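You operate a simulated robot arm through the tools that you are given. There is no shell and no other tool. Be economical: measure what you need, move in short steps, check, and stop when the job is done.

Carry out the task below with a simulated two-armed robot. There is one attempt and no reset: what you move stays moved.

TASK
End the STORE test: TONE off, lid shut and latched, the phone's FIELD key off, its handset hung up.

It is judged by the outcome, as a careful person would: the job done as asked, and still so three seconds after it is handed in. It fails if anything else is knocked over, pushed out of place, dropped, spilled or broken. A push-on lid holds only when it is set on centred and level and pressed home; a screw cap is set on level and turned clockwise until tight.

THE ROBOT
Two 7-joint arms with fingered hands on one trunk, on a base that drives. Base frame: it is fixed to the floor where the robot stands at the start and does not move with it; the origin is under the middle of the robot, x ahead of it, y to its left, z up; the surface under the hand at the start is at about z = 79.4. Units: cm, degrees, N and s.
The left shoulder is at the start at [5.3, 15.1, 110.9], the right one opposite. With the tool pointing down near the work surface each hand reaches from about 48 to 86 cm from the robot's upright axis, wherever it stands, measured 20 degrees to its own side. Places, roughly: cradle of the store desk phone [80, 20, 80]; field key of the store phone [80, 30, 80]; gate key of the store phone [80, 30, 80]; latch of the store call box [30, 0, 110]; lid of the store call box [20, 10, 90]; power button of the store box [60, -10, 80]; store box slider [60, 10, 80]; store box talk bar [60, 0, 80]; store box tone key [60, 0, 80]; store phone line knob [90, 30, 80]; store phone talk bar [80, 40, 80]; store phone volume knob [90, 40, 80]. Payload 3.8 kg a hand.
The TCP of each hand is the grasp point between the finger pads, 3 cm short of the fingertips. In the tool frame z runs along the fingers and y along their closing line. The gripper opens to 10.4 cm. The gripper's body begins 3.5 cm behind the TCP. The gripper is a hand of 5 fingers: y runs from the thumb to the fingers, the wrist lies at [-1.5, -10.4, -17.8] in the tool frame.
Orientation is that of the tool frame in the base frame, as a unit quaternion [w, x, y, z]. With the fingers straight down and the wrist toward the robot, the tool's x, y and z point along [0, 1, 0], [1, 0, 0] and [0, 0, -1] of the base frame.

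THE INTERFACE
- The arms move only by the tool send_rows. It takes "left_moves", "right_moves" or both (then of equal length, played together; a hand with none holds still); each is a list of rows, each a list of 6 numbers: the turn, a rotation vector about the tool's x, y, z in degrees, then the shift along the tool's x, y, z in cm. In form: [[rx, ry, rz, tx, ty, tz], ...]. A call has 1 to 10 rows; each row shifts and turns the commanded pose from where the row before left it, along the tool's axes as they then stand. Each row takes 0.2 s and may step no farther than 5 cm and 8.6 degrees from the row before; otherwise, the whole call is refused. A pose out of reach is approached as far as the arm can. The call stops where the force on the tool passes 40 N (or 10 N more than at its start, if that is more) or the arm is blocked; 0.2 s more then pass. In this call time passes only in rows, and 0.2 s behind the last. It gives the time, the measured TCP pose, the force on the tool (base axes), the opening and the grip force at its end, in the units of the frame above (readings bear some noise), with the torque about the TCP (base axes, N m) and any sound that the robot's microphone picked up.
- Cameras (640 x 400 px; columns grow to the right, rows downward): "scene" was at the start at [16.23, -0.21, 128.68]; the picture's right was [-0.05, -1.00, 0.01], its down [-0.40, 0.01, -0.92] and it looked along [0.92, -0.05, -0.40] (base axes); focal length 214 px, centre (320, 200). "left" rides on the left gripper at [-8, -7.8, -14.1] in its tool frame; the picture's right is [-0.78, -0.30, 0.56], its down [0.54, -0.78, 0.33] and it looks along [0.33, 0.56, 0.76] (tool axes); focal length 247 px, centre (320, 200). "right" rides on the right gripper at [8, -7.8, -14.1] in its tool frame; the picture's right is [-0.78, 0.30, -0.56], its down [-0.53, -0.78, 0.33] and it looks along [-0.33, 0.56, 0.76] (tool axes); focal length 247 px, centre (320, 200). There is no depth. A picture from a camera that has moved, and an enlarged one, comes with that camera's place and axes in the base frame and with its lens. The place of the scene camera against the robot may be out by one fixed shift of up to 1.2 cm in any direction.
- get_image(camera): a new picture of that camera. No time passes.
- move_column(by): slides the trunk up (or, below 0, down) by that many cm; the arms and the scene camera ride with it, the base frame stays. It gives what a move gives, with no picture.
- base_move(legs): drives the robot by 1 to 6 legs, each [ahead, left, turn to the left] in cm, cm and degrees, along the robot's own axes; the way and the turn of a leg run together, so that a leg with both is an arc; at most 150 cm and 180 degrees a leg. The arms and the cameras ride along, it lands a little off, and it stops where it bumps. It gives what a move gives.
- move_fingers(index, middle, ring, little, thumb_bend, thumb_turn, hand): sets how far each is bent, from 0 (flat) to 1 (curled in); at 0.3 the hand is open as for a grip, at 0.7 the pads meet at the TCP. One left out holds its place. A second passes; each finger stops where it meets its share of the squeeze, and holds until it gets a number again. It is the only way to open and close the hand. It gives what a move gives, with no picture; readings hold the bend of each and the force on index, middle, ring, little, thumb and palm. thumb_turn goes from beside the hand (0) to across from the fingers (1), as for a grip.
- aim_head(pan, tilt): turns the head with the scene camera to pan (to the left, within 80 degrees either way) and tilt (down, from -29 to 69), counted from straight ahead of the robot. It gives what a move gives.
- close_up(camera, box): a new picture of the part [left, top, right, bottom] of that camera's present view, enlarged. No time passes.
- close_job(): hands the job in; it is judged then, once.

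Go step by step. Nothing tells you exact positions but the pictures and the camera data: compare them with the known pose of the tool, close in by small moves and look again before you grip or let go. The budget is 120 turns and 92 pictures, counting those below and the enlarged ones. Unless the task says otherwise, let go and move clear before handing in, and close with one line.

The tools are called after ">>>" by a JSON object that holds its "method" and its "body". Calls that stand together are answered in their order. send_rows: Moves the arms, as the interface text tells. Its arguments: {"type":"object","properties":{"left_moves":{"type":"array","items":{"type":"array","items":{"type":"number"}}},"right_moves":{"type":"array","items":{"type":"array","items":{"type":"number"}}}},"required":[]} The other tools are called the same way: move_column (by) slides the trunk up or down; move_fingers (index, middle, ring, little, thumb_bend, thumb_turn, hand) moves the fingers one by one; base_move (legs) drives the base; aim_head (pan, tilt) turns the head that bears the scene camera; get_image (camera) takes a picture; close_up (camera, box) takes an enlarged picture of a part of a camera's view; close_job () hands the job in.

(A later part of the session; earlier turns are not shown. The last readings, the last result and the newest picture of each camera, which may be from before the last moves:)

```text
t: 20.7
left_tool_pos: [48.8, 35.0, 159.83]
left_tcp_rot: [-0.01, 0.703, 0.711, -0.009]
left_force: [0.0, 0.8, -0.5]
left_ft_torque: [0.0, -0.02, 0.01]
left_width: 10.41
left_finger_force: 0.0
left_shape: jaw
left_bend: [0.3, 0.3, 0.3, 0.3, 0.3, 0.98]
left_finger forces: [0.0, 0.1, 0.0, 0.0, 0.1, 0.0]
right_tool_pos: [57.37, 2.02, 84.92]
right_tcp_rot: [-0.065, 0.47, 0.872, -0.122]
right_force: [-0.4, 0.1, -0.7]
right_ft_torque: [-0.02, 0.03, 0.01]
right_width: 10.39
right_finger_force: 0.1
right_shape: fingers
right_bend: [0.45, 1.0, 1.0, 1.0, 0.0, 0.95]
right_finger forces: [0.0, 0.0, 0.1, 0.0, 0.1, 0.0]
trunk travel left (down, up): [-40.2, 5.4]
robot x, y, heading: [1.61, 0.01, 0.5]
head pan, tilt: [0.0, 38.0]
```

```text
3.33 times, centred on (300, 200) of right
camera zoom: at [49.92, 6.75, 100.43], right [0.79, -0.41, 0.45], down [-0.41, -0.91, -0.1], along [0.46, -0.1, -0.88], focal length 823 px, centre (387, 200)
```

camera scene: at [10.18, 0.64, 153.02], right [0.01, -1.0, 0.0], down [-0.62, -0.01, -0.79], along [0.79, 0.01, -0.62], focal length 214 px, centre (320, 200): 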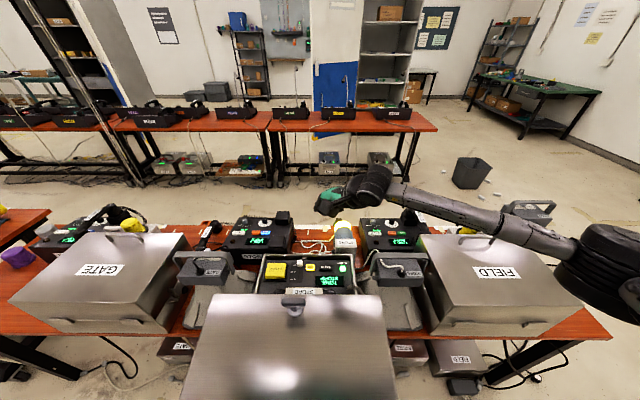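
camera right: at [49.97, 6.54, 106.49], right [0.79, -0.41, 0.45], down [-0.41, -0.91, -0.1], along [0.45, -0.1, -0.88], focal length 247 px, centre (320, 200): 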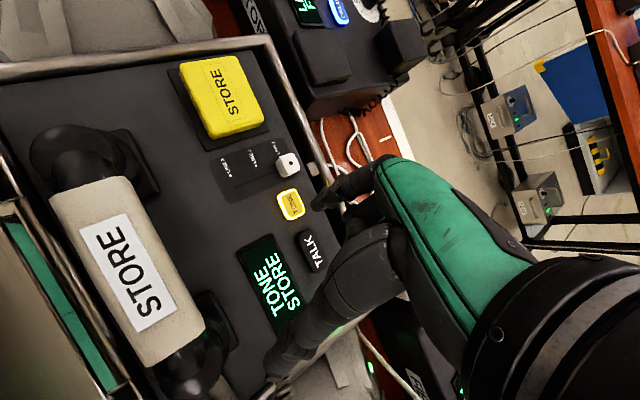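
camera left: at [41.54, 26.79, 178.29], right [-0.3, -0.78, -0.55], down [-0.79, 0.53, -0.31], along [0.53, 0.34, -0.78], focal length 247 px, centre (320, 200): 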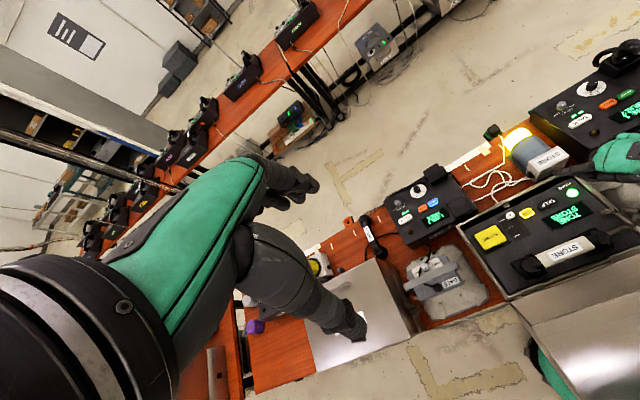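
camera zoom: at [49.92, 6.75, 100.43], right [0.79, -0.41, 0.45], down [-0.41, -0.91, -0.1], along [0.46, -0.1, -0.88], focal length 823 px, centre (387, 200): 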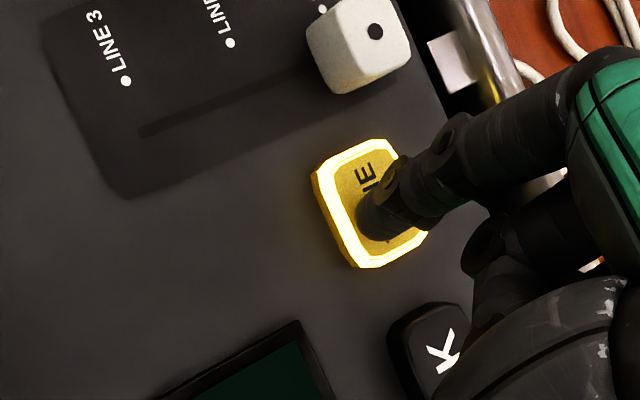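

>>> {"method": "move_column", "body": {"by": -0.8}}

>>> {"method": "close_up", "body": {"camera": "right", "box": [220, 140, 380, 260]}}

```text
t: 21.3
left_tool_pos: [48.57, 34.93, 159.02]
left_tcp_rot: [-0.009, 0.704, 0.71, -0.009]
left_force: [0.3, 0.1, 0.6]
left_ft_torque: [-0.01, -0.02, 0.02]
left_width: 10.39
left_finger_force: 0.0
left_shape: jaw
left_bend: [0.3, 0.3, 0.3, 0.3, 0.3, 0.98]
left_finger forces: [0.0, 0.1, 0.0, 0.0, 0.0, 0.0]
right_tool_pos: [57.17, 2.01, 84.12]
right_tcp_rot: [-0.064, 0.47, 0.872, -0.123]
right_force: [0.8, 0.4, 5.2]
right_ft_torque: [0.14, -0.16, -0.04]
right_width: 10.35
right_finger_force: 2.7
right_shape: fingers
right_bend: [0.45, 1.0, 1.0, 1.0, 0.0, 0.95]
right_finger forces: [5.8, 0.0, 0.0, 0.1, 0.1, 0.1]
trunk travel left (down, up): [-39.4, 6.2]
robot x, y, heading: [1.53, 0.15, 0.6]
head pan, tilt: [0.0, 38.0]
heard: click
```

```text
3.33 times, centred on (300, 200) of right
camera zoom: at [49.85, 6.75, 99.73], right [0.79, -0.41, 0.46], down [-0.41, -0.91, -0.11], along [0.46, -0.1, -0.88], focal length 823 px, centre (387, 200)
```

zoom: 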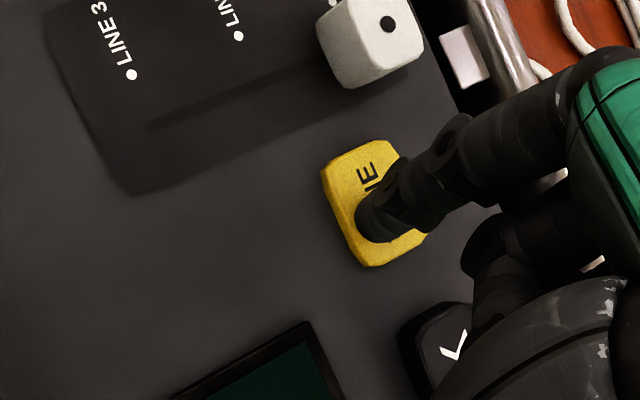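

A click, and the TONE lamp went out. I'll lift the hand clear and check the display, then turn to the lid.

>>> {"method": "move_column", "body": {"by": 6}}

>>> {"method": "send_rows", "body": {"right_moves": [[-7, 0, 0, 0, -1.3, -4.7], [-7, 0, 0, 0, -1.0, -4.8], [-7, 0, 0, 0, -0.5, -4.8], [0, 0, 0, 0, 0, -4.8], [0, 0, 0, 0, 0, -4.8]]}}

>>> {"method": "get_image", "body": {"camera": "scene"}}

>>> {"method": "get_image", "body": {"camera": "right"}}

```text
t: 22.3
left_tool_pos: [48.6, 34.9, 165.07]
left_tcp_rot: [-0.009, 0.704, 0.711, -0.009]
left_force: [0.3, 0.6, -0.5]
left_ft_torque: [-0.01, -0.05, -0.01]
left_width: 10.4
left_finger_force: 0.1
left_shape: jaw
left_bend: [0.3, 0.3, 0.3, 0.3, 0.3, 0.98]
left_finger forces: [0.0, 0.0, 0.1, 0.1, 0.0, 0.0]
right_tool_pos: [57.21, 2.02, 90.12]
right_tcp_rot: [-0.064, 0.471, 0.871, -0.123]
right_force: [0.0, 0.6, -0.4]
right_ft_torque: [0.01, 0.03, 0.01]
right_width: 10.4
right_finger_force: 0.1
right_shape: fingers
right_bend: [0.45, 1.0, 1.0, 1.0, 0.0, 0.95]
right_finger forces: [0.1, 0.1, 0.0, 0.0, 0.1, 0.1]
trunk travel left (down, up): [-45.4, 0.2]
robot x, y, heading: [1.91, 0.18, 0.4]
head pan, tilt: [0.0, 38.0]
```

```text
t: 23.5
left_tool_pos: [48.58, 34.84, 164.91]
left_tcp_rot: [-0.008, 0.704, 0.71, -0.01]
left_force: [0.2, -0.8, -0.2]
left_ft_torque: [0.04, 0.0, 0.02]
left_width: 10.41
left_finger_force: 0.1
left_shape: jaw
left_bend: [0.3, 0.3, 0.3, 0.3, 0.3, 0.98]
left_finger forces: [0.1, 0.1, 0.0, 0.1, 0.1, 0.0]
right_tool_pos: [55.95, 1.19, 114.38]
right_tcp_rot: [0.024, 0.475, 0.879, 0.039]
right_force: [0.7, 0.6, -0.6]
right_ft_torque: [0.03, 0.02, 0.0]
right_width: 10.38
right_finger_force: 0.0
right_shape: fingers
right_bend: [0.45, 1.0, 1.0, 1.0, 0.0, 0.95]
right_finger forces: [0.1, 0.0, 0.1, 0.0, 0.1, 0.0]
trunk travel left (down, up): [-45.4, 0.2]
robot x, y, heading: [1.86, 0.61, 0.6]
head pan, tilt: [0.0, 38.0]
```

```text
56 pictures are left
camera scene: at [10.0, 0.58, 153.99], right [0.01, -1.0, 0.0], down [-0.62, -0.01, -0.79], along [0.79, 0.01, -0.62], focal length 214 px, centre (320, 200)
```

scene: 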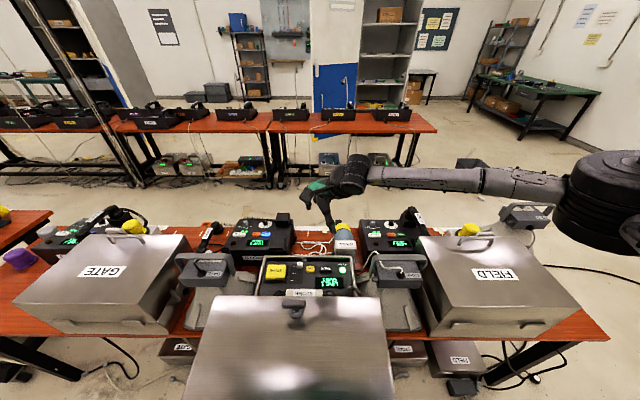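

```text
55 pictures are left
camera right: at [44.03, 3.06, 127.56], right [0.63, -0.51, 0.58], down [-0.33, -0.86, -0.4], along [0.7, 0.06, -0.71], focal length 247 px, centre (320, 200)
```

right: 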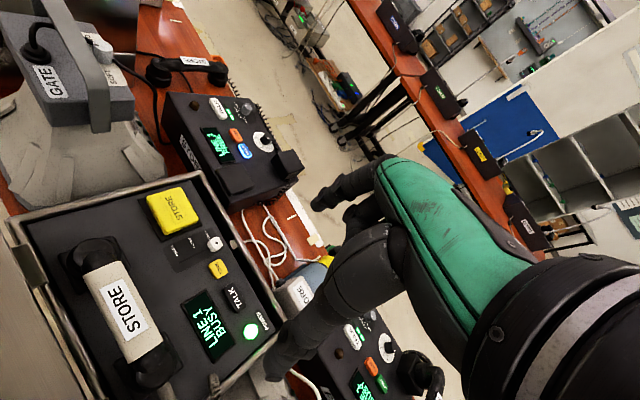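

TONE is off and the display now shows LINE 1. Next I'll study the lid's latch and the neighbouring closed boxes.

>>> {"method": "close_up", "body": {"camera": "scene", "box": [180, 250, 420, 400]}}

>>> {"method": "close_up", "body": {"camera": "scene", "box": [400, 200, 600, 325]}}

>>> {"method": "get_image", "body": {"camera": "left"}}

```text
2.67 times, centred on (300, 325) of scene
camera zoom: at [10.0, 0.58, 153.99], right [0.01, -1.0, 0.0], down [-0.62, -0.01, -0.79], along [0.79, 0.01, -0.62], focal length 572 px, centre (373, -133)
```

zoom: 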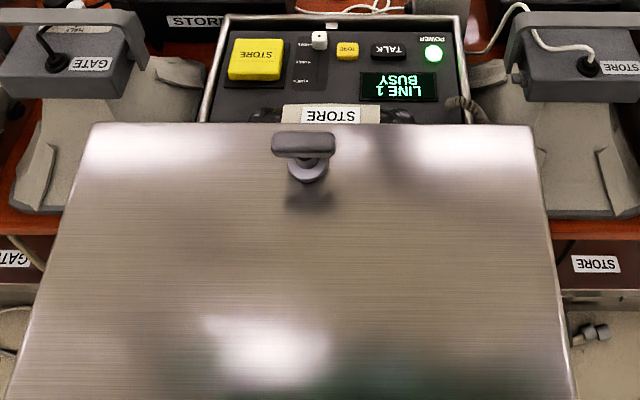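

```text
3.20 times, centred on (500, 262) of scene
camera zoom: at [10.0, 0.58, 153.99], right [0.01, -1.0, 0.0], down [-0.62, -0.01, -0.79], along [0.79, 0.01, -0.62], focal length 686 px, centre (-256, 0)
```

zoom: 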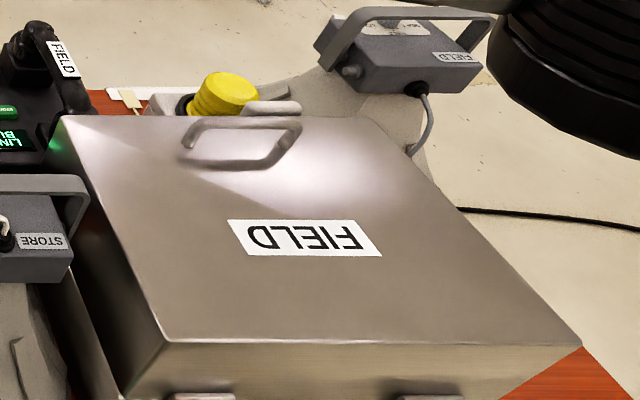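

```text
52 pictures are left
camera left: at [41.34, 26.72, 179.36], right [-0.3, -0.78, -0.55], down [-0.79, 0.53, -0.31], along [0.53, 0.34, -0.78], focal length 247 px, centre (320, 200)
```

left: 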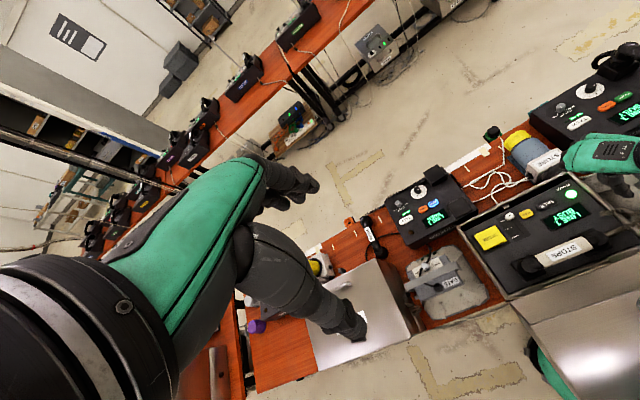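

TONE is off. To close the lid with control, I plan to pinch the T-bar latch by its two ends (closing line along y), so it can pivot in the fingers while I swing it over. For that I'll shift the base to the right to give the right arm room; first I raise the hand.

>>> {"method": "send_rows", "body": {"right_moves": [[0, 0, 0, 0, 0, -5], [0, 0, 0, 0, 0, -5], [0, 0, 0, 0, -2, -4], [0, 0, 0, 0, -3, -3]]}}

>>> {"method": "base_move", "body": {"legs": [[0, -20, 0]]}}

>>> {"method": "move_fingers", "body": {"hand": "right", "index": 0.3, "middle": 0.3, "thumb_bend": 0.3, "thumb_turn": 1}}

>>> {"method": "get_image", "body": {"camera": "scene"}}

```text
t: 24.5
left_tool_pos: [48.52, 34.8, 165.03]
left_tcp_rot: [-0.011, 0.703, 0.711, -0.008]
left_force: [-0.8, 0.5, -0.8]
left_ft_torque: [0.03, 0.0, -0.02]
left_width: 10.4
left_finger_force: 0.0
left_shape: jaw
left_bend: [0.3, 0.3, 0.3, 0.3, 0.3, 0.98]
left_finger forces: [0.0, 0.0, 0.1, 0.0, 0.0, 0.0]
right_tool_pos: [50.45, -2.33, 130.66]
right_tcp_rot: [0.023, 0.474, 0.879, 0.038]
right_force: [0.0, -0.2, 0.1]
right_ft_torque: [0.0, -0.01, -0.01]
right_width: 10.39
right_finger_force: 0.1
right_shape: fingers
right_bend: [0.45, 1.0, 1.0, 1.0, 0.0, 0.95]
right_finger forces: [0.0, 0.0, 0.1, 0.1, 0.1, 0.0]
trunk travel left (down, up): [-45.4, 0.2]
robot x, y, heading: [1.92, 0.16, 0.8]
head pan, tilt: [0.0, 38.0]
```

```text
t: 26.1
left_tool_pos: [48.79, 15.61, 164.83]
left_tcp_rot: [-0.008, 0.702, 0.712, -0.011]
left_force: [0.5, 1.0, -0.7]
left_ft_torque: [-0.01, -0.01, 0.0]
left_width: 10.37
left_finger_force: 0.0
left_shape: jaw
left_bend: [0.3, 0.3, 0.3, 0.3, 0.3, 0.98]
left_finger forces: [0.1, 0.1, 0.0, 0.0, 0.0, 0.0]
right_tool_pos: [50.65, -21.58, 130.53]
right_tcp_rot: [0.023, 0.473, 0.88, 0.038]
right_force: [0.3, 0.1, -0.4]
right_ft_torque: [-0.05, 0.02, 0.0]
right_width: 10.4
right_finger_force: 0.0
right_shape: fingers
right_bend: [0.45, 1.0, 1.0, 1.0, 0.0, 0.95]
right_finger forces: [0.0, 0.0, 0.1, 0.1, 0.0, 0.0]
trunk travel left (down, up): [-45.4, 0.2]
robot x, y, heading: [1.7, -19.74, 0.7]
head pan, tilt: [0.0, 38.0]
```

```text
t: 27.1
left_tool_pos: [48.78, 14.85, 165.01]
left_tcp_rot: [-0.009, 0.702, 0.712, -0.008]
left_force: [-0.2, -0.5, -0.2]
left_ft_torque: [0.01, -0.03, 0.02]
left_width: 10.38
left_finger_force: 0.0
left_shape: jaw
left_bend: [0.3, 0.3, 0.3, 0.3, 0.3, 0.98]
left_finger forces: [0.0, 0.0, 0.0, 0.1, 0.0, 0.0]
right_tool_pos: [50.53, -22.13, 130.52]
right_tcp_rot: [0.022, 0.473, 0.88, 0.039]
right_force: [0.9, -0.3, 0.3]
right_ft_torque: [0.0, -0.01, -0.02]
right_width: 10.34
right_finger_force: 0.0
right_shape: fingers
right_bend: [0.3, 0.3, 1.0, 1.0, 0.3, 0.97]
right_finger forces: [0.1, 0.0, 0.1, 0.0, 0.1, 0.0]
trunk travel left (down, up): [-45.4, 0.2]
robot x, y, heading: [1.95, -19.79, 1.2]
head pan, tilt: [0.0, 38.0]
```

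```text
51 pictures are left
camera scene: at [10.31, -19.53, 153.98], right [0.01, -1.0, 0.0], down [-0.62, -0.01, -0.79], along [0.79, 0.01, -0.62], focal length 214 px, centre (320, 200)
```

scene: 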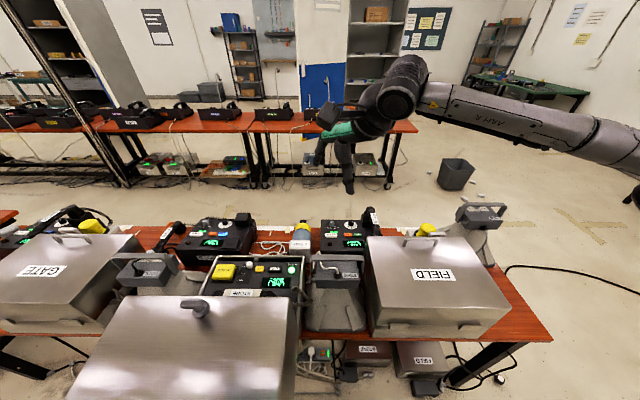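

>>> {"method": "close_up", "body": {"camera": "scene", "box": [70, 270, 310, 400]}}

```text
2.67 times, centred on (190, 335) of scene
camera zoom: at [10.31, -19.53, 153.98], right [0.01, -1.0, 0.0], down [-0.62, -0.01, -0.79], along [0.79, 0.01, -0.62], focal length 572 px, centre (667, -160)
```

zoom: 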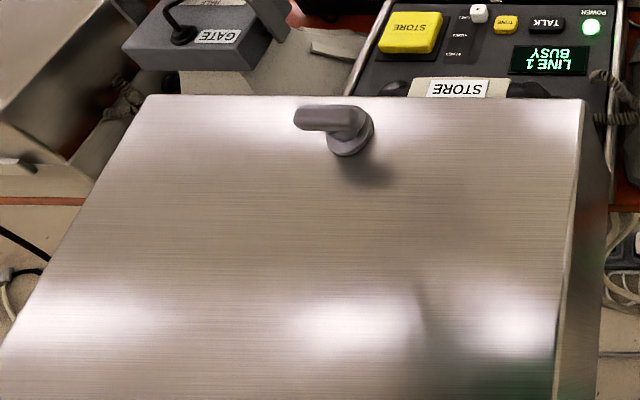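

The latch bar's centre is about [31.2, 6.2, 110.4], 4.9 cm long along y. I'll yaw the right hand so its closing line is along y, then move over the bar.

>>> {"method": "send_rows", "body": {"right_moves": [[0, 0, -8.1, 0, 0, 0], [0, 0, -8.1, 0, 0, 0], [0, 0, -8.1, 0, 0, 0], [0, 0, -8.1, 0, 0, 0], [0, 0, -8.1, 0, 0, 0], [0, 0, -8.1, 0, 0, 0], [0, 0, -8.1, 0, 0, 0]]}}

```text
t: 28.7
left_tool_pos: [48.87, 15.0, 164.97]
left_tcp_rot: [-0.009, 0.701, 0.713, -0.009]
left_force: [-0.1, 0.2, 0.5]
left_ft_torque: [0.0, -0.01, 0.0]
left_width: 10.4
left_finger_force: 0.0
left_shape: jaw
left_bend: [0.3, 0.3, 0.3, 0.3, 0.3, 0.98]
left_finger forces: [0.1, 0.0, 0.0, 0.0, 0.0, 0.0]
right_tool_pos: [50.7, -22.1, 130.59]
right_tcp_rot: [0.031, 0.301, 0.953, 0.033]
right_force: [-0.3, 0.1, 0.5]
right_ft_torque: [0.06, 0.03, -0.04]
right_width: 10.33
right_finger_force: 0.0
right_shape: fingers
right_bend: [0.3, 0.3, 1.0, 1.0, 0.3, 0.97]
right_finger forces: [0.0, 0.0, 0.1, 0.1, 0.1, 0.0]
right hand out of reach, approached as far as the arm can: row 4, 5, 6, 7
trunk travel left (down, up): [-45.4, 0.2]
robot x, y, heading: [1.94, -19.8, 0.8]
head pan, tilt: [0.0, 38.0]
```

>>> {"method": "send_rows", "body": {"right_moves": [[0, 0, 0, 4, 1.46, 0], [0, 0, 0, 4, 1.46, 0], [0, 0, 0, 4, 1.46, 0], [0, 0, 0, 4, 1.46, 0], [0, 0, 0, 4, 1.46, 0], [0, 0, 0, 4, 1.46, 0], [0, 0, 0, 4, 1.46, 0]]}}

>>> {"method": "get_image", "body": {"camera": "right"}}

>>> {"method": "get_image", "body": {"camera": "scene"}}

```text
t: 30.3
left_tool_pos: [48.7, 15.27, 164.92]
left_tcp_rot: [-0.009, 0.701, 0.713, -0.01]
left_force: [0.5, 0.7, -0.1]
left_ft_torque: [-0.02, -0.02, 0.02]
left_width: 10.39
left_finger_force: 0.1
left_shape: jaw
left_bend: [0.3, 0.3, 0.3, 0.3, 0.3, 0.98]
left_finger forces: [0.0, 0.1, 0.1, 0.1, 0.0, 0.0]
right_tool_pos: [33.64, 2.72, 130.56]
right_tcp_rot: [0.031, 0.301, 0.953, 0.032]
right_force: [-0.4, 1.7, -0.6]
right_ft_torque: [0.0, -0.04, 0.0]
right_width: 10.35
right_finger_force: 0.1
right_shape: fingers
right_bend: [0.3, 0.3, 1.0, 1.0, 0.3, 0.97]
right_finger forces: [0.1, 0.0, 0.0, 0.1, 0.0, 0.0]
trunk travel left (down, up): [-45.4, 0.2]
robot x, y, heading: [2.31, -19.76, 0.9]
head pan, tilt: [0.0, 38.0]
```

```text
49 pictures are left
camera right: at [21.54, 0.38, 143.59], right [0.76, -0.23, 0.61], down [0.02, -0.93, -0.37], along [0.65, 0.3, -0.7], focal length 247 px, centre (320, 200)
```

right: 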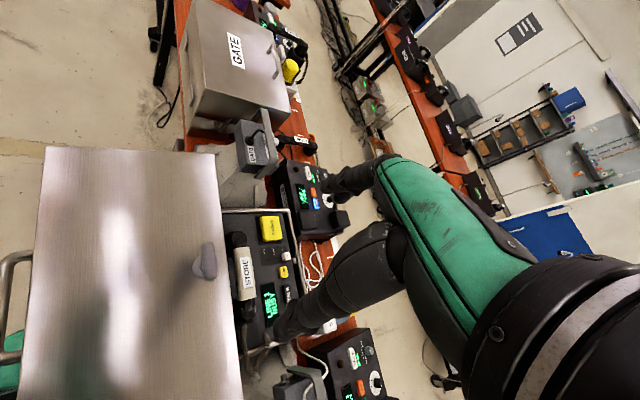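

```text
48 pictures are left
camera scene: at [10.22, -19.16, 153.99], right [0.01, -1.0, 0.0], down [-0.62, -0.01, -0.79], along [0.79, 0.01, -0.62], focal length 214 px, centre (320, 200)
```

scene: 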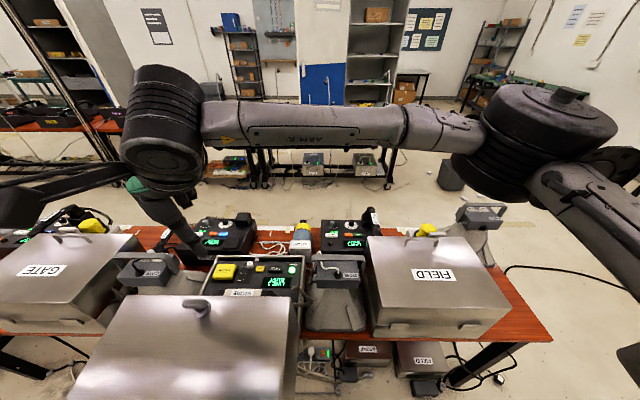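

>>> {"method": "send_rows", "body": {"right_moves": [[0, 0, -7, 0, 0, 0], [0, 0, -7, 0, 0, 0], [0, 0, -7, 0, 0, 0], [0, 0, -7, 0, 0, 0], [0, 0, -7, 0, 0, 0]]}}

>>> {"method": "get_image", "body": {"camera": "right"}}

```text
t: 31.5
left_tool_pos: [48.86, 14.98, 165.05]
left_tcp_rot: [-0.009, 0.702, 0.712, -0.009]
left_force: [0.0, -0.3, -0.6]
left_ft_torque: [-0.03, 0.0, 0.02]
left_width: 10.39
left_finger_force: 0.1
left_shape: jaw
left_bend: [0.3, 0.3, 0.3, 0.3, 0.3, 0.98]
left_finger forces: [0.0, 0.1, 0.0, 0.0, 0.0, 0.0]
right_tool_pos: [33.72, 2.34, 130.45]
right_tcp_rot: [0.037, 0.03, 0.999, 0.025]
right_force: [0.0, -0.6, -0.6]
right_ft_torque: [-0.01, -0.02, -0.01]
right_width: 10.33
right_finger_force: 0.1
right_shape: fingers
right_bend: [0.3, 0.3, 1.0, 1.0, 0.3, 0.97]
right_finger forces: [0.0, 0.0, 0.0, 0.0, 0.0, 0.2]
right hand out of reach, approached as far as the arm can: row 5
trunk travel left (down, up): [-45.4, 0.2]
robot x, y, heading: [2.16, -19.7, 0.7]
head pan, tilt: [0.0, 38.0]
```

```text
47 pictures are left
camera right: at [24.21, -5.51, 143.43], right [0.75, 0.22, 0.63], down [0.51, -0.79, -0.33], along [0.42, 0.57, -0.71], focal length 247 px, centre (320, 200)
```

right: 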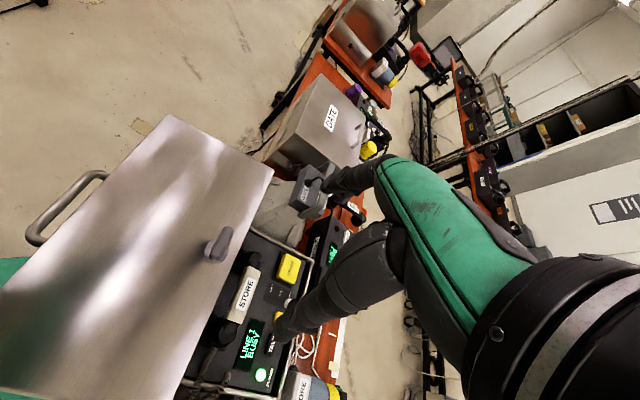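

The hand is yawed ~87° and the bar is at about [30.7, 5.6, 110.5]. I'll lower to a hover with the fingertips just above it.

>>> {"method": "send_rows", "body": {"right_moves": [[0, 0, 0, 1.0, 0.6, 3.0], [0, 0, 0, 1.0, 0.6, 3.0], [0, 0, 0, 1.0, 0.6, 3.0], [0, 0, 0, 1.0, 0.6, 3.0]]}}

>>> {"method": "close_up", "body": {"camera": "right", "box": [160, 120, 440, 360]}}

>>> {"method": "close_up", "body": {"camera": "scene", "box": [60, 170, 340, 400]}}

```text
t: 32.5
left_tool_pos: [48.84, 15.04, 165.1]
left_tcp_rot: [-0.008, 0.701, 0.713, -0.011]
left_force: [0.3, -0.1, 0.1]
left_ft_torque: [0.01, 0.0, -0.03]
left_width: 10.42
left_finger_force: 0.1
left_shape: jaw
left_bend: [0.3, 0.3, 0.3, 0.3, 0.3, 0.98]
left_finger forces: [0.1, 0.0, 0.1, 0.0, 0.0, 0.0]
right_tool_pos: [30.49, 5.39, 118.4]
right_tcp_rot: [0.038, 0.031, 0.998, 0.025]
right_force: [1.0, -0.2, 0.4]
right_ft_torque: [-0.01, -0.03, -0.02]
right_width: 10.34
right_finger_force: 0.0
right_shape: fingers
right_bend: [0.3, 0.3, 1.0, 1.0, 0.3, 0.97]
right_finger forces: [0.0, 0.0, 0.1, 0.0, 0.0, 0.0]
trunk travel left (down, up): [-45.4, 0.2]
robot x, y, heading: [1.93, -19.83, 0.8]
head pan, tilt: [0.0, 38.0]
```

```text
1.67 times, centred on (300, 240) of right
camera zoom: at [21.03, -2.49, 131.36], right [0.75, 0.22, 0.63], down [0.51, -0.79, -0.33], along [0.42, 0.57, -0.71], focal length 412 px, centre (353, 133)
```

zoom: 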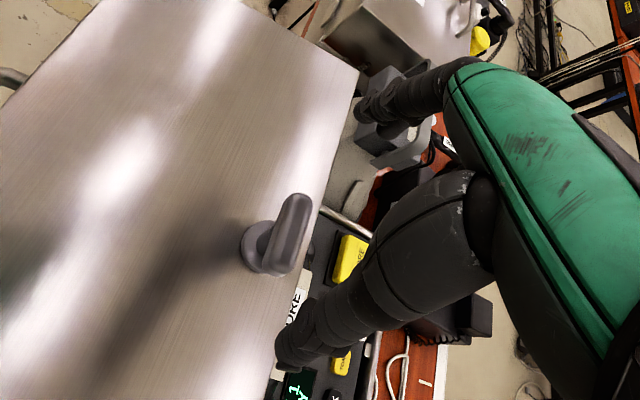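

```text
1.74 times, centred on (200, 285) of scene
camera zoom: at [10.29, -19.32, 153.98], right [0.01, -1.0, 0.0], down [-0.62, -0.01, -0.79], along [0.79, 0.01, -0.62], focal length 373 px, centre (529, 52)
```

zoom: 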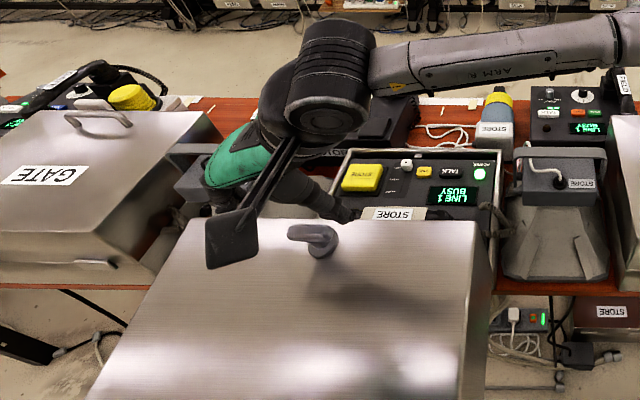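

The bar lies centred between thumb and index tips. I'll descend straight 7 cm around it.

>>> {"method": "send_rows", "body": {"right_moves": [[0, 0, 0, 0.17, -0.12, 2.3], [0, 0, 0, 0.17, -0.12, 2.3], [0, 0, 0, 0.15, -0.12, 2.1]]}}

>>> {"method": "close_up", "body": {"camera": "right", "box": [160, 120, 440, 360]}}

```text
t: 33.3
left_tool_pos: [48.75, 15.02, 164.95]
left_tcp_rot: [-0.009, 0.701, 0.713, -0.01]
left_force: [0.0, -0.3, 0.4]
left_ft_torque: [-0.01, -0.03, 0.0]
left_width: 10.42
left_finger_force: 0.1
left_shape: jaw
left_bend: [0.3, 0.3, 0.3, 0.3, 0.3, 0.98]
left_finger forces: [0.0, 0.0, 0.0, 0.0, 0.1, 0.0]
right_tool_pos: [30.68, 5.5, 111.71]
right_tcp_rot: [0.038, 0.029, 0.999, 0.024]
right_force: [-0.7, -0.1, -0.1]
right_ft_torque: [-0.01, 0.04, 0.0]
right_width: 10.36
right_finger_force: 0.0
right_shape: fingers
right_bend: [0.3, 0.3, 1.0, 1.0, 0.3, 0.97]
right_finger forces: [0.0, 0.0, 0.1, 0.0, 0.0, 0.0]
trunk travel left (down, up): [-45.4, 0.2]
robot x, y, heading: [2.09, -19.75, 1.1]
head pan, tilt: [0.0, 38.0]
```

```text
1.67 times, centred on (300, 240) of right
camera zoom: at [21.23, -2.44, 124.62], right [0.75, 0.22, 0.63], down [0.51, -0.79, -0.33], along [0.42, 0.57, -0.71], focal length 412 px, centre (353, 133)
```

zoom: 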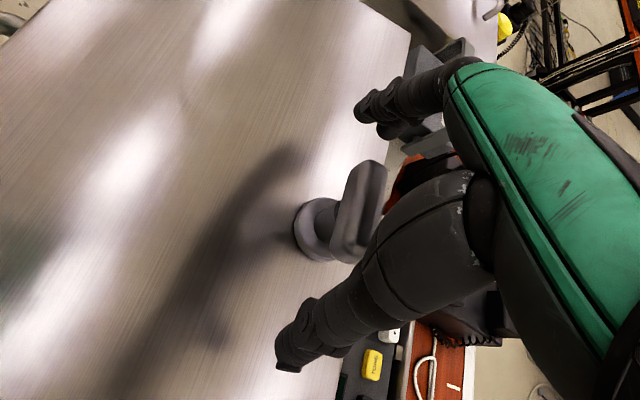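

The bar sits at the grasp point. I'll close index, middle and thumb on its ends.

>>> {"method": "move_fingers", "body": {"hand": "right", "index": 0.62, "middle": 0.62, "thumb_bend": 0.62}}

>>> {"method": "close_up", "body": {"camera": "right", "box": [160, 120, 440, 360]}}

```text
t: 34.3
left_tool_pos: [48.79, 15.17, 164.93]
left_tcp_rot: [-0.008, 0.701, 0.713, -0.011]
left_force: [0.2, 0.0, 0.6]
left_ft_torque: [0.0, 0.02, 0.02]
left_width: 10.38
left_finger_force: 0.0
left_shape: jaw
left_bend: [0.3, 0.3, 0.3, 0.3, 0.3, 0.98]
left_finger forces: [0.0, 0.0, 0.0, 0.0, 0.0, 0.0]
right_tool_pos: [30.69, 5.45, 111.62]
right_tcp_rot: [0.038, 0.029, 0.999, 0.024]
right_force: [-0.3, 5.0, -2.1]
right_ft_torque: [0.09, 0.03, 0.07]
right_width: 4.22
right_finger_force: 8.3
right_shape: fingers
right_bend: [0.55, 0.56, 1.0, 1.0, 0.55, 1.0]
right_finger forces: [5.1, 5.5, 0.1, 0.0, 7.1, 0.0]
trunk travel left (down, up): [-45.4, 0.2]
robot x, y, heading: [2.24, -19.75, 1.0]
head pan, tilt: [0.0, 38.0]
```

```text
1.67 times, centred on (300, 240) of right
camera zoom: at [21.2, -2.33, 124.64], right [0.75, 0.22, 0.63], down [0.51, -0.79, -0.33], along [0.42, 0.57, -0.71], focal length 412 px, centre (353, 133)
```

zoom: 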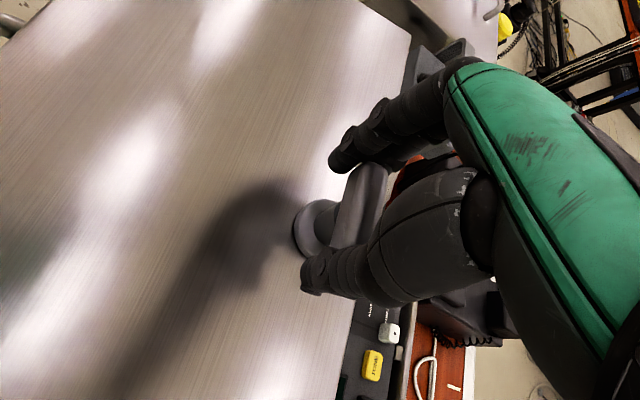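

The grip is firm (about 8 N). Taking the hinge at about x 40, z 84.5, I'll swing the bar through the first ~18° of arc and check the forces.

>>> {"method": "send_rows", "body": {"right_moves": [[0, 0, 0, -2.96, 0.22, -0.68], [0, 0, 0, -3.03, 0.2, -0.27], [0, 0, 0, -2.9, 0.18, 0.02]]}}

>>> {"method": "get_image", "body": {"camera": "scene"}}

```text
t: 35.1
left_tool_pos: [48.94, 15.02, 165.01]
left_tcp_rot: [-0.009, 0.702, 0.712, -0.008]
left_force: [0.3, 0.4, 0.5]
left_ft_torque: [0.0, -0.02, 0.03]
left_width: 10.41
left_finger_force: 0.0
left_shape: jaw
left_bend: [0.3, 0.3, 0.3, 0.3, 0.3, 0.98]
left_finger forces: [0.0, 0.0, 0.1, 0.1, 0.0, 0.0]
right_tool_pos: [35.87, 5.5, 112.91]
right_tcp_rot: [0.038, 0.031, 0.998, 0.025]
right_force: [-0.4, -0.7, 0.8]
right_ft_torque: [-0.01, -0.04, 0.0]
right_width: 2.14
right_finger_force: 0.0
right_shape: fingers
right_bend: [0.62, 0.62, 1.0, 1.0, 0.62, 1.0]
right_finger forces: [0.0, 0.0, 0.1, 0.1, 0.1, 0.0]
right hand out of reach, approached as far as the arm can: row 2, 3
trunk travel left (down, up): [-45.4, 0.2]
robot x, y, heading: [1.99, -20.11, 0.7]
head pan, tilt: [0.0, 38.0]
```

```text
42 pictures are left
camera scene: at [10.45, -19.42, 153.98], right [0.01, -1.0, 0.0], down [-0.62, -0.01, -0.79], along [0.79, 0.01, -0.62], focal length 214 px, centre (320, 200)
```

scene: 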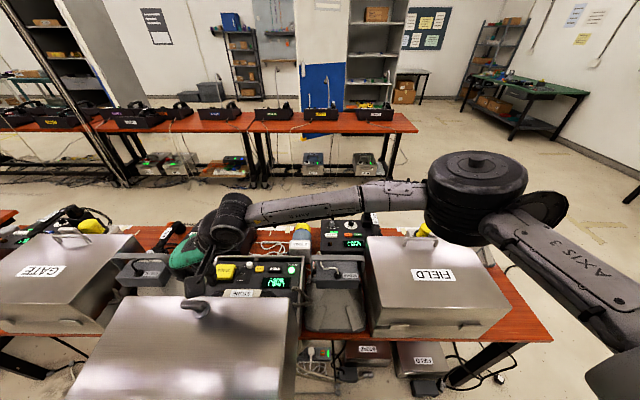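

The pinch slipped off the ends and yaw 90° also runs out of reach forward, so the lid stayed put. New plan: straddle the bar front-to-back (thumb behind, fingers ahead) with a yaw near 30°, trunk lower. I'll raise the hand and re-orient.

>>> {"method": "send_rows", "body": {"right_moves": [[0, 0, 0, 0, 0, -4], [0, 0, 0, 0, 0, -4], [0, 0, 0, 0, 0, -4], [0, 0, 0, 0, 0, -4]]}}

>>> {"method": "send_rows", "body": {"right_moves": [[0, 0, 8, 0, 0, 0], [0, 0, 8, 0, 0, 0], [0, 0, 8, 0, 0, 0], [0, 0, 8, 0, 0, 0], [0, 0, 8, 0, 0, 0], [0, 0, 8, 0, 0, 0], [0, 0, 8, 0, 0, 0]]}}

>>> {"method": "move_fingers", "body": {"hand": "right", "index": 0.3, "middle": 0.3, "ring": 0.3, "little": 0.3, "thumb_bend": 0.3}}

>>> {"method": "move_column", "body": {"by": -10}}

```text
t: 36.1
left_tool_pos: [48.74, 15.02, 165.06]
left_tcp_rot: [-0.009, 0.702, 0.712, -0.01]
left_force: [-0.2, -0.3, -0.9]
left_ft_torque: [0.0, 0.01, -0.03]
left_width: 10.39
left_finger_force: 0.1
left_shape: jaw
left_bend: [0.3, 0.3, 0.3, 0.3, 0.3, 0.98]
left_finger forces: [0.0, 0.0, 0.0, 0.0, 0.0, 0.1]
right_tool_pos: [34.31, 4.57, 128.73]
right_tcp_rot: [0.039, 0.035, 0.998, 0.026]
right_force: [0.5, 0.4, 0.8]
right_ft_torque: [0.0, -0.04, -0.02]
right_width: 2.1
right_finger_force: 0.0
right_shape: fingers
right_bend: [0.62, 0.62, 1.0, 1.0, 0.62, 1.0]
right_finger forces: [0.1, 0.0, 0.1, 0.1, 0.0, 0.0]
right hand out of reach, approached as far as the arm can: row 4
trunk travel left (down, up): [-45.4, 0.2]
robot x, y, heading: [2.08, -20.02, 1.0]
head pan, tilt: [0.0, 38.0]
```

```text
t: 37.7
left_tool_pos: [48.76, 15.01, 164.98]
left_tcp_rot: [-0.008, 0.701, 0.713, -0.01]
left_force: [0.0, -0.3, 0.2]
left_ft_torque: [-0.01, 0.01, -0.01]
left_width: 10.39
left_finger_force: 0.0
left_shape: jaw
left_bend: [0.3, 0.3, 0.3, 0.3, 0.3, 0.98]
left_finger forces: [0.1, 0.0, 0.0, 0.0, 0.1, 0.0]
right_tool_pos: [34.53, 4.47, 128.69]
right_tcp_rot: [0.021, 0.496, 0.867, 0.039]
right_force: [0.1, 0.1, 0.7]
right_ft_torque: [0.01, 0.0, 0.01]
right_width: 2.15
right_finger_force: 0.1
right_shape: fingers
right_bend: [0.62, 0.62, 1.0, 1.0, 0.62, 1.0]
right_finger forces: [0.1, 0.1, 0.1, 0.1, 0.0, 0.0]
trunk travel left (down, up): [-45.4, 0.2]
robot x, y, heading: [1.98, -19.68, 0.9]
head pan, tilt: [0.0, 38.0]
```

```text
t: 38.7
left_tool_pos: [48.82, 15.15, 164.91]
left_tcp_rot: [-0.008, 0.702, 0.712, -0.009]
left_force: [0.2, -0.4, 0.7]
left_ft_torque: [0.02, 0.0, -0.02]
left_width: 10.39
left_finger_force: 0.0
left_shape: jaw
left_bend: [0.3, 0.3, 0.3, 0.3, 0.3, 0.98]
left_finger forces: [0.1, 0.0, 0.1, 0.0, 0.0, 0.0]
right_tool_pos: [34.79, 4.52, 128.66]
right_tcp_rot: [0.022, 0.496, 0.867, 0.039]
right_force: [0.1, 0.7, 0.4]
right_ft_torque: [-0.01, 0.0, -0.01]
right_width: 10.28
right_finger_force: 0.0
right_shape: fingers
right_bend: [0.3, 0.3, 0.3, 0.3, 0.3, 0.98]
right_finger forces: [0.0, 0.0, 0.0, 0.0, 0.1, 0.0]
trunk travel left (down, up): [-45.4, 0.2]
robot x, y, heading: [1.99, -19.97, 0.8]
head pan, tilt: [0.0, 38.0]
```

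```text
t: 40.0
left_tool_pos: [48.88, 14.96, 155.08]
left_tcp_rot: [-0.009, 0.702, 0.712, -0.009]
left_force: [0.4, -0.9, 0.6]
left_ft_torque: [0.0, -0.01, 0.03]
left_width: 10.4
left_finger_force: 0.0
left_shape: jaw
left_bend: [0.3, 0.3, 0.3, 0.3, 0.3, 0.98]
left_finger forces: [0.1, 0.0, 0.1, 0.0, 0.0, 0.1]
right_tool_pos: [34.6, 4.53, 118.8]
right_tcp_rot: [0.022, 0.495, 0.867, 0.039]
right_force: [0.2, 0.1, -0.4]
right_ft_torque: [0.0, -0.01, -0.02]
right_width: 10.26
right_finger_force: 0.1
right_shape: fingers
right_bend: [0.3, 0.3, 0.3, 0.3, 0.3, 0.98]
right_finger forces: [0.0, 0.0, 0.1, 0.0, 0.0, 0.0]
trunk travel left (down, up): [-35.4, 10.2]
robot x, y, heading: [2.18, -20.28, 0.6]
head pan, tilt: [0.0, 38.0]
```

>>> {"method": "send_rows", "body": {"right_moves": [[0, 0, 7.5, 0, 0, 0], [0, 0, 7.5, 0, 0, 0]]}}

>>> {"method": "get_image", "body": {"camera": "right"}}

```text
t: 40.6
left_tool_pos: [48.74, 15.14, 155.01]
left_tcp_rot: [-0.009, 0.701, 0.713, -0.01]
left_force: [0.7, 0.0, 0.6]
left_ft_torque: [0.0, 0.0, -0.01]
left_width: 10.4
left_finger_force: 0.1
left_shape: jaw
left_bend: [0.3, 0.3, 0.3, 0.3, 0.3, 0.98]
left_finger forces: [0.0, 0.0, 0.0, 0.0, 0.0, 0.1]
right_tool_pos: [34.58, 4.68, 118.87]
right_tcp_rot: [0.016, 0.605, 0.795, 0.041]
right_force: [-0.3, 0.7, -0.3]
right_ft_torque: [0.01, 0.02, -0.04]
right_width: 10.28
right_finger_force: 0.2
right_shape: fingers
right_bend: [0.3, 0.3, 0.3, 0.3, 0.3, 0.98]
right_finger forces: [0.0, 0.0, 0.1, 0.1, 0.0, 0.1]
trunk travel left (down, up): [-35.4, 10.2]
robot x, y, heading: [1.8, -20.1, 0.5]
head pan, tilt: [0.0, 38.0]
```

```text
41 pictures are left
camera right: at [23.93, 9.56, 132.25], right [0.45, -0.69, 0.56], down [-0.58, -0.71, -0.41], along [0.68, -0.14, -0.72], focal length 247 px, centre (320, 200)
```

right: 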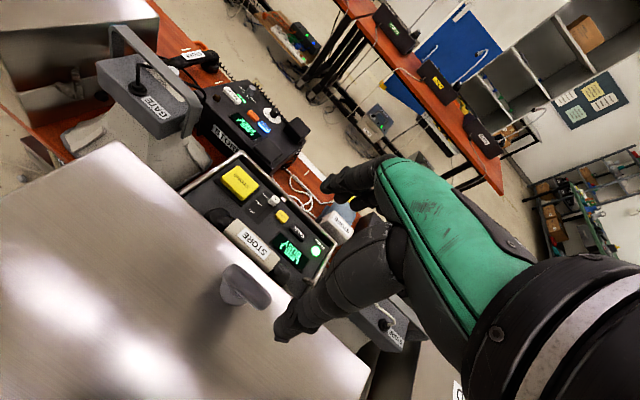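

Yaw is now ~15° with good reach. I'll position so the bar's left half is between thumb (behind) and fingers (ahead), then descend.

>>> {"method": "send_rows", "body": {"right_moves": [[0, 0, 0, 1.6, -1.5, 0.2], [0, 0, 0, 1.6, -1.5, 0.2]]}}

>>> {"method": "get_image", "body": {"camera": "right"}}

```text
t: 41.2
left_tool_pos: [48.68, 15.19, 155.0]
left_tcp_rot: [-0.008, 0.701, 0.713, -0.01]
left_force: [0.3, -0.2, -0.7]
left_ft_torque: [-0.03, -0.02, 0.02]
left_width: 10.4
left_finger_force: 0.0
left_shape: jaw
left_bend: [0.3, 0.3, 0.3, 0.3, 0.3, 0.98]
left_finger forces: [0.0, 0.0, 0.0, 0.1, 0.0, 0.1]
right_tool_pos: [30.87, 6.82, 118.16]
right_tcp_rot: [0.017, 0.605, 0.795, 0.042]
right_force: [0.0, 1.2, -0.3]
right_ft_torque: [0.0, 0.0, 0.02]
right_width: 10.26
right_finger_force: 0.0
right_shape: fingers
right_bend: [0.3, 0.3, 0.3, 0.3, 0.3, 0.98]
right_finger forces: [0.1, 0.0, 0.0, 0.0, 0.0, 0.1]
trunk travel left (down, up): [-35.4, 10.2]
robot x, y, heading: [1.7, -19.8, 0.7]
head pan, tilt: [0.0, 38.0]
```

```text
40 pictures are left
camera right: at [20.15, 11.88, 131.55], right [0.45, -0.69, 0.56], down [-0.58, -0.71, -0.41], along [0.68, -0.14, -0.72], focal length 247 px, centre (320, 200)
```

right: 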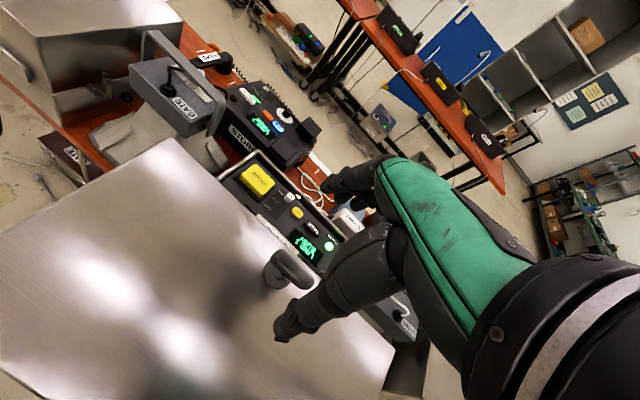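

>>> {"method": "send_rows", "body": {"right_moves": [[0, 0, 0, 0.7, 0.0, 2.0], [0, 0, 0, 0, -0.2, 2.0], [0, 0, 0, 0, -0.2, 2.0]]}}

>>> {"method": "close_up", "body": {"camera": "right", "box": [160, 120, 440, 360]}}

```text
t: 42.0
left_tool_pos: [48.74, 15.08, 154.97]
left_tcp_rot: [-0.009, 0.702, 0.712, -0.009]
left_force: [-1.0, 0.2, 0.9]
left_ft_torque: [0.03, 0.0, 0.01]
left_width: 10.38
left_finger_force: 0.0
left_shape: jaw
left_bend: [0.3, 0.3, 0.3, 0.3, 0.3, 0.98]
left_finger forces: [0.0, 0.0, 0.0, 0.0, 0.0, 0.0]
right_tool_pos: [30.85, 7.65, 112.02]
right_tcp_rot: [0.018, 0.605, 0.795, 0.042]
right_force: [-0.5, -0.4, 0.4]
right_ft_torque: [0.01, 0.04, 0.01]
right_width: 10.3
right_finger_force: 0.0
right_shape: fingers
right_bend: [0.3, 0.3, 0.3, 0.3, 0.3, 0.98]
right_finger forces: [0.0, 0.0, 0.0, 0.0, 0.1, 0.0]
trunk travel left (down, up): [-35.4, 10.2]
robot x, y, heading: [2.03, -19.64, 1.0]
head pan, tilt: [0.0, 38.0]
```

```text
1.67 times, centred on (300, 240) of right
camera zoom: at [20.17, 12.56, 125.49], right [0.45, -0.69, 0.56], down [-0.58, -0.71, -0.41], along [0.68, -0.14, -0.72], focal length 412 px, centre (353, 133)
```

zoom: 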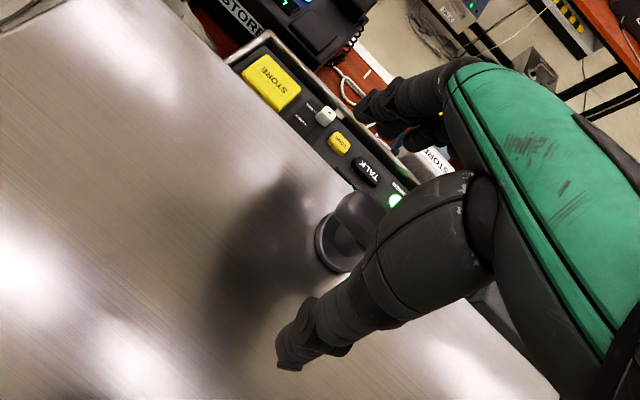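

The bar is straddled. I'll close the whole hand on it front-to-back.

>>> {"method": "move_fingers", "body": {"hand": "right", "index": 0.7, "middle": 0.7, "ring": 0.7, "little": 0.7, "thumb_bend": 0.7}}

>>> {"method": "close_up", "body": {"camera": "right", "box": [160, 120, 440, 360]}}

```text
t: 43.0
left_tool_pos: [48.81, 15.08, 154.89]
left_tcp_rot: [-0.009, 0.701, 0.713, -0.011]
left_force: [0.0, -0.5, -0.8]
left_ft_torque: [-0.01, 0.03, 0.01]
left_width: 10.39
left_finger_force: 0.1
left_shape: jaw
left_bend: [0.3, 0.3, 0.3, 0.3, 0.3, 0.98]
left_finger forces: [0.1, 0.0, 0.0, 0.1, 0.0, 0.0]
right_tool_pos: [30.85, 7.52, 111.94]
right_tcp_rot: [0.017, 0.605, 0.795, 0.041]
right_force: [3.4, 1.8, 0.2]
right_ft_torque: [0.06, -0.1, 0.04]
right_width: 0.76
right_finger_force: 4.6
right_shape: fingers
right_bend: [0.68, 0.66, 0.69, 0.7, 0.67, 1.0]
right_finger forces: [1.4, 4.2, 1.1, 0.1, 2.8, 0.0]
trunk travel left (down, up): [-35.4, 10.2]
robot x, y, heading: [1.9, -19.6, 0.7]
head pan, tilt: [0.0, 38.0]
```

```text
1.67 times, centred on (300, 240) of right
camera zoom: at [20.28, 12.62, 125.5], right [0.45, -0.69, 0.56], down [-0.58, -0.71, -0.41], along [0.68, -0.14, -0.72], focal length 412 px, centre (353, 133)
```

zoom: 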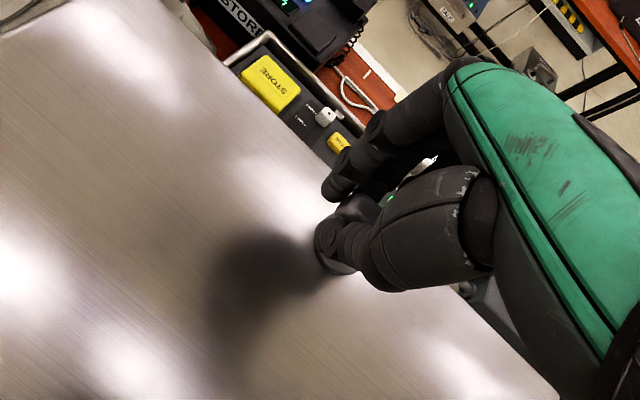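

>>> {"method": "move_fingers", "body": {"hand": "right", "index": 0.85, "middle": 0.85, "ring": 0.85, "thumb_bend": 0.85}}

>>> {"method": "send_rows", "body": {"right_moves": [[0, 0, 0, -0.38, 1.43, -0.36], [0, 0, 0, -0.38, 1.43, -0.34], [0, 0, 0, -0.4, 1.46, -0.15]]}}

>>> {"method": "get_image", "body": {"camera": "scene"}}

```text
t: 44.0
left_tool_pos: [49.0, 15.09, 155.0]
left_tcp_rot: [-0.008, 0.702, 0.712, -0.01]
left_force: [0.2, 0.5, 0.1]
left_ft_torque: [-0.01, -0.03, -0.02]
left_width: 10.39
left_finger_force: 0.1
left_shape: jaw
left_bend: [0.3, 0.3, 0.3, 0.3, 0.3, 0.98]
left_finger forces: [0.1, 0.0, 0.0, 0.0, 0.0, 0.0]
right_tool_pos: [30.98, 7.57, 111.87]
right_tcp_rot: [0.016, 0.604, 0.795, 0.04]
right_force: [5.2, 0.3, -9.8]
right_ft_torque: [-0.01, -0.08, 0.26]
right_width: 0.17
right_finger_force: 20.1
right_shape: fingers
right_bend: [0.73, 0.65, 0.71, 0.7, 0.69, 1.0]
right_finger forces: [6.6, 8.1, 8.4, 0.1, 17.3, 0.0]
trunk travel left (down, up): [-35.4, 10.2]
robot x, y, heading: [2.11, -19.68, 0.9]
head pan, tilt: [0.0, 38.0]
```

```text
t: 44.8
left_tool_pos: [48.87, 15.08, 154.94]
left_tcp_rot: [-0.009, 0.701, 0.713, -0.01]
left_force: [-0.2, 0.0, -0.3]
left_ft_torque: [0.02, -0.03, 0.02]
left_width: 10.41
left_finger_force: 0.0
left_shape: jaw
left_bend: [0.3, 0.3, 0.3, 0.3, 0.3, 0.98]
left_finger forces: [0.0, 0.0, 0.1, 0.0, 0.0, 0.0]
right_tool_pos: [35.34, 7.89, 113.19]
right_tcp_rot: [0.017, 0.605, 0.795, 0.04]
right_force: [-6.9, -3.3, -23.8]
right_ft_torque: [0.01, 0.16, 0.2]
right_width: 0.19
right_finger_force: 16.2
right_shape: fingers
right_bend: [0.73, 0.67, 0.71, 0.7, 0.67, 1.0]
right_finger forces: [5.1, 4.4, 5.0, 0.0, 18.0, 0.0]
trunk travel left (down, up): [-35.4, 10.2]
robot x, y, heading: [2.13, -19.44, 0.7]
head pan, tilt: [0.0, 38.0]
```

```text
37 pictures are left
camera scene: at [11.67, -19.25, 143.61], right [0.01, -1.0, 0.0], down [-0.64, -0.01, -0.77], along [0.77, 0.01, -0.64], focal length 214 px, centre (320, 200)
```

scene: 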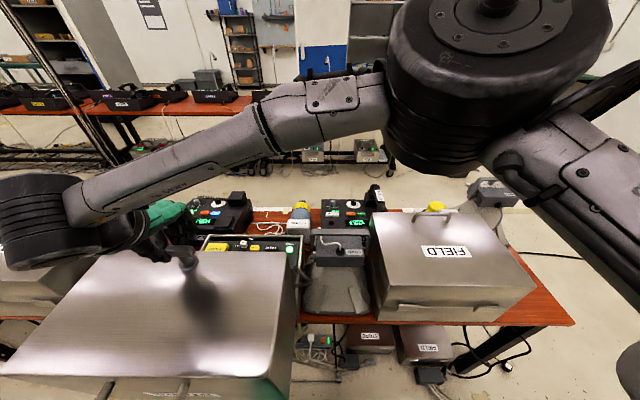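

The lid is lifting with the hand. The downward pull shows I'm running slightly above the true arc, so I'll flatten it and continue.

>>> {"method": "send_rows", "body": {"right_moves": [[0, 0, 0, -0.4, 1.42, 0.5], [0, 0, 0, -0.4, 1.42, 0.3], [0, 0, 0, -0.4, 1.44, 0.12], [0, 0, 0, -0.4, 1.44, 0.12]]}}

```text
t: 45.8
left_tool_pos: [48.5, 15.01, 155.18]
left_tcp_rot: [-0.008, 0.701, 0.713, -0.008]
left_force: [-0.3, 0.5, 0.2]
left_ft_torque: [0.0, 0.02, 0.02]
left_width: 10.41
left_finger_force: 0.1
left_shape: jaw
left_bend: [0.3, 0.3, 0.3, 0.3, 0.3, 0.98]
left_finger forces: [0.0, 0.0, 0.0, 0.0, 0.0, 0.2]
right_tool_pos: [41.03, 7.65, 113.1]
right_tcp_rot: [0.018, 0.605, 0.795, 0.045]
right_force: [-8.4, 1.5, 23.7]
right_ft_torque: [-0.01, 0.42, 0.31]
right_width: 0.13
right_finger_force: 27.0
right_shape: fingers
right_bend: [0.74, 0.66, 0.71, 0.7, 0.69, 1.0]
right_finger forces: [8.6, 7.0, 8.3, 0.0, 29.8, 0.1]
trunk travel left (down, up): [-35.4, 10.2]
robot x, y, heading: [1.76, -20.01, 0.8]
head pan, tilt: [0.0, 38.0]
```

>>> {"method": "send_rows", "body": {"right_moves": [[0, 0, 0, -0.38, 1.51, -0.8], [0, 0, 0, -0.4, 1.44, 0.0], [0, 0, 0, -0.4, 1.42, 0.31], [0, 0, 0, -0.41, 1.41, 0.45]]}}

>>> {"method": "get_image", "body": {"camera": "scene"}}

```text
t: 46.8
left_tool_pos: [48.83, 15.07, 154.92]
left_tcp_rot: [-0.009, 0.702, 0.712, -0.009]
left_force: [-0.9, -0.2, 0.1]
left_ft_torque: [-0.02, -0.03, -0.01]
left_width: 10.4
left_finger_force: 0.0
left_shape: jaw
left_bend: [0.3, 0.3, 0.3, 0.3, 0.3, 0.98]
left_finger forces: [0.0, 0.0, 0.0, 0.0, 0.0, 0.1]
right_tool_pos: [47.03, 7.9, 113.18]
right_tcp_rot: [0.017, 0.605, 0.795, 0.04]
right_force: [-11.3, -1.0, -20.4]
right_ft_torque: [0.04, 0.41, 0.23]
right_width: 0.2
right_finger_force: 17.6
right_shape: fingers
right_bend: [0.73, 0.67, 0.71, 0.7, 0.67, 1.0]
right_finger forces: [5.5, 5.6, 5.6, 0.1, 18.0, 0.0]
trunk travel left (down, up): [-35.4, 10.2]
robot x, y, heading: [2.16, -19.89, 0.8]
head pan, tilt: [0.0, 38.0]
```

```text
36 pictures are left
camera scene: at [11.53, -19.25, 143.63], right [0.01, -1.0, 0.0], down [-0.64, -0.01, -0.77], along [0.77, 0.01, -0.64], focal length 214 px, centre (320, 200)
```

scene: 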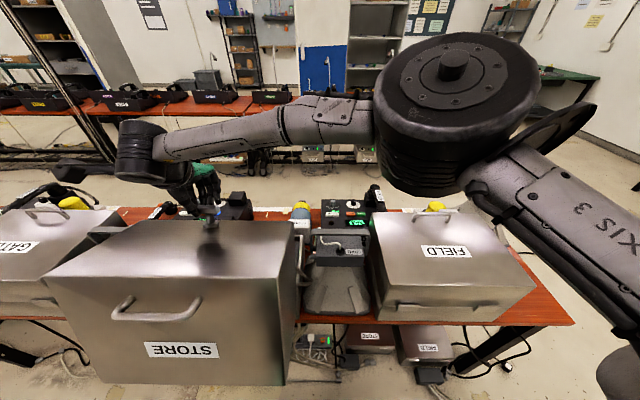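

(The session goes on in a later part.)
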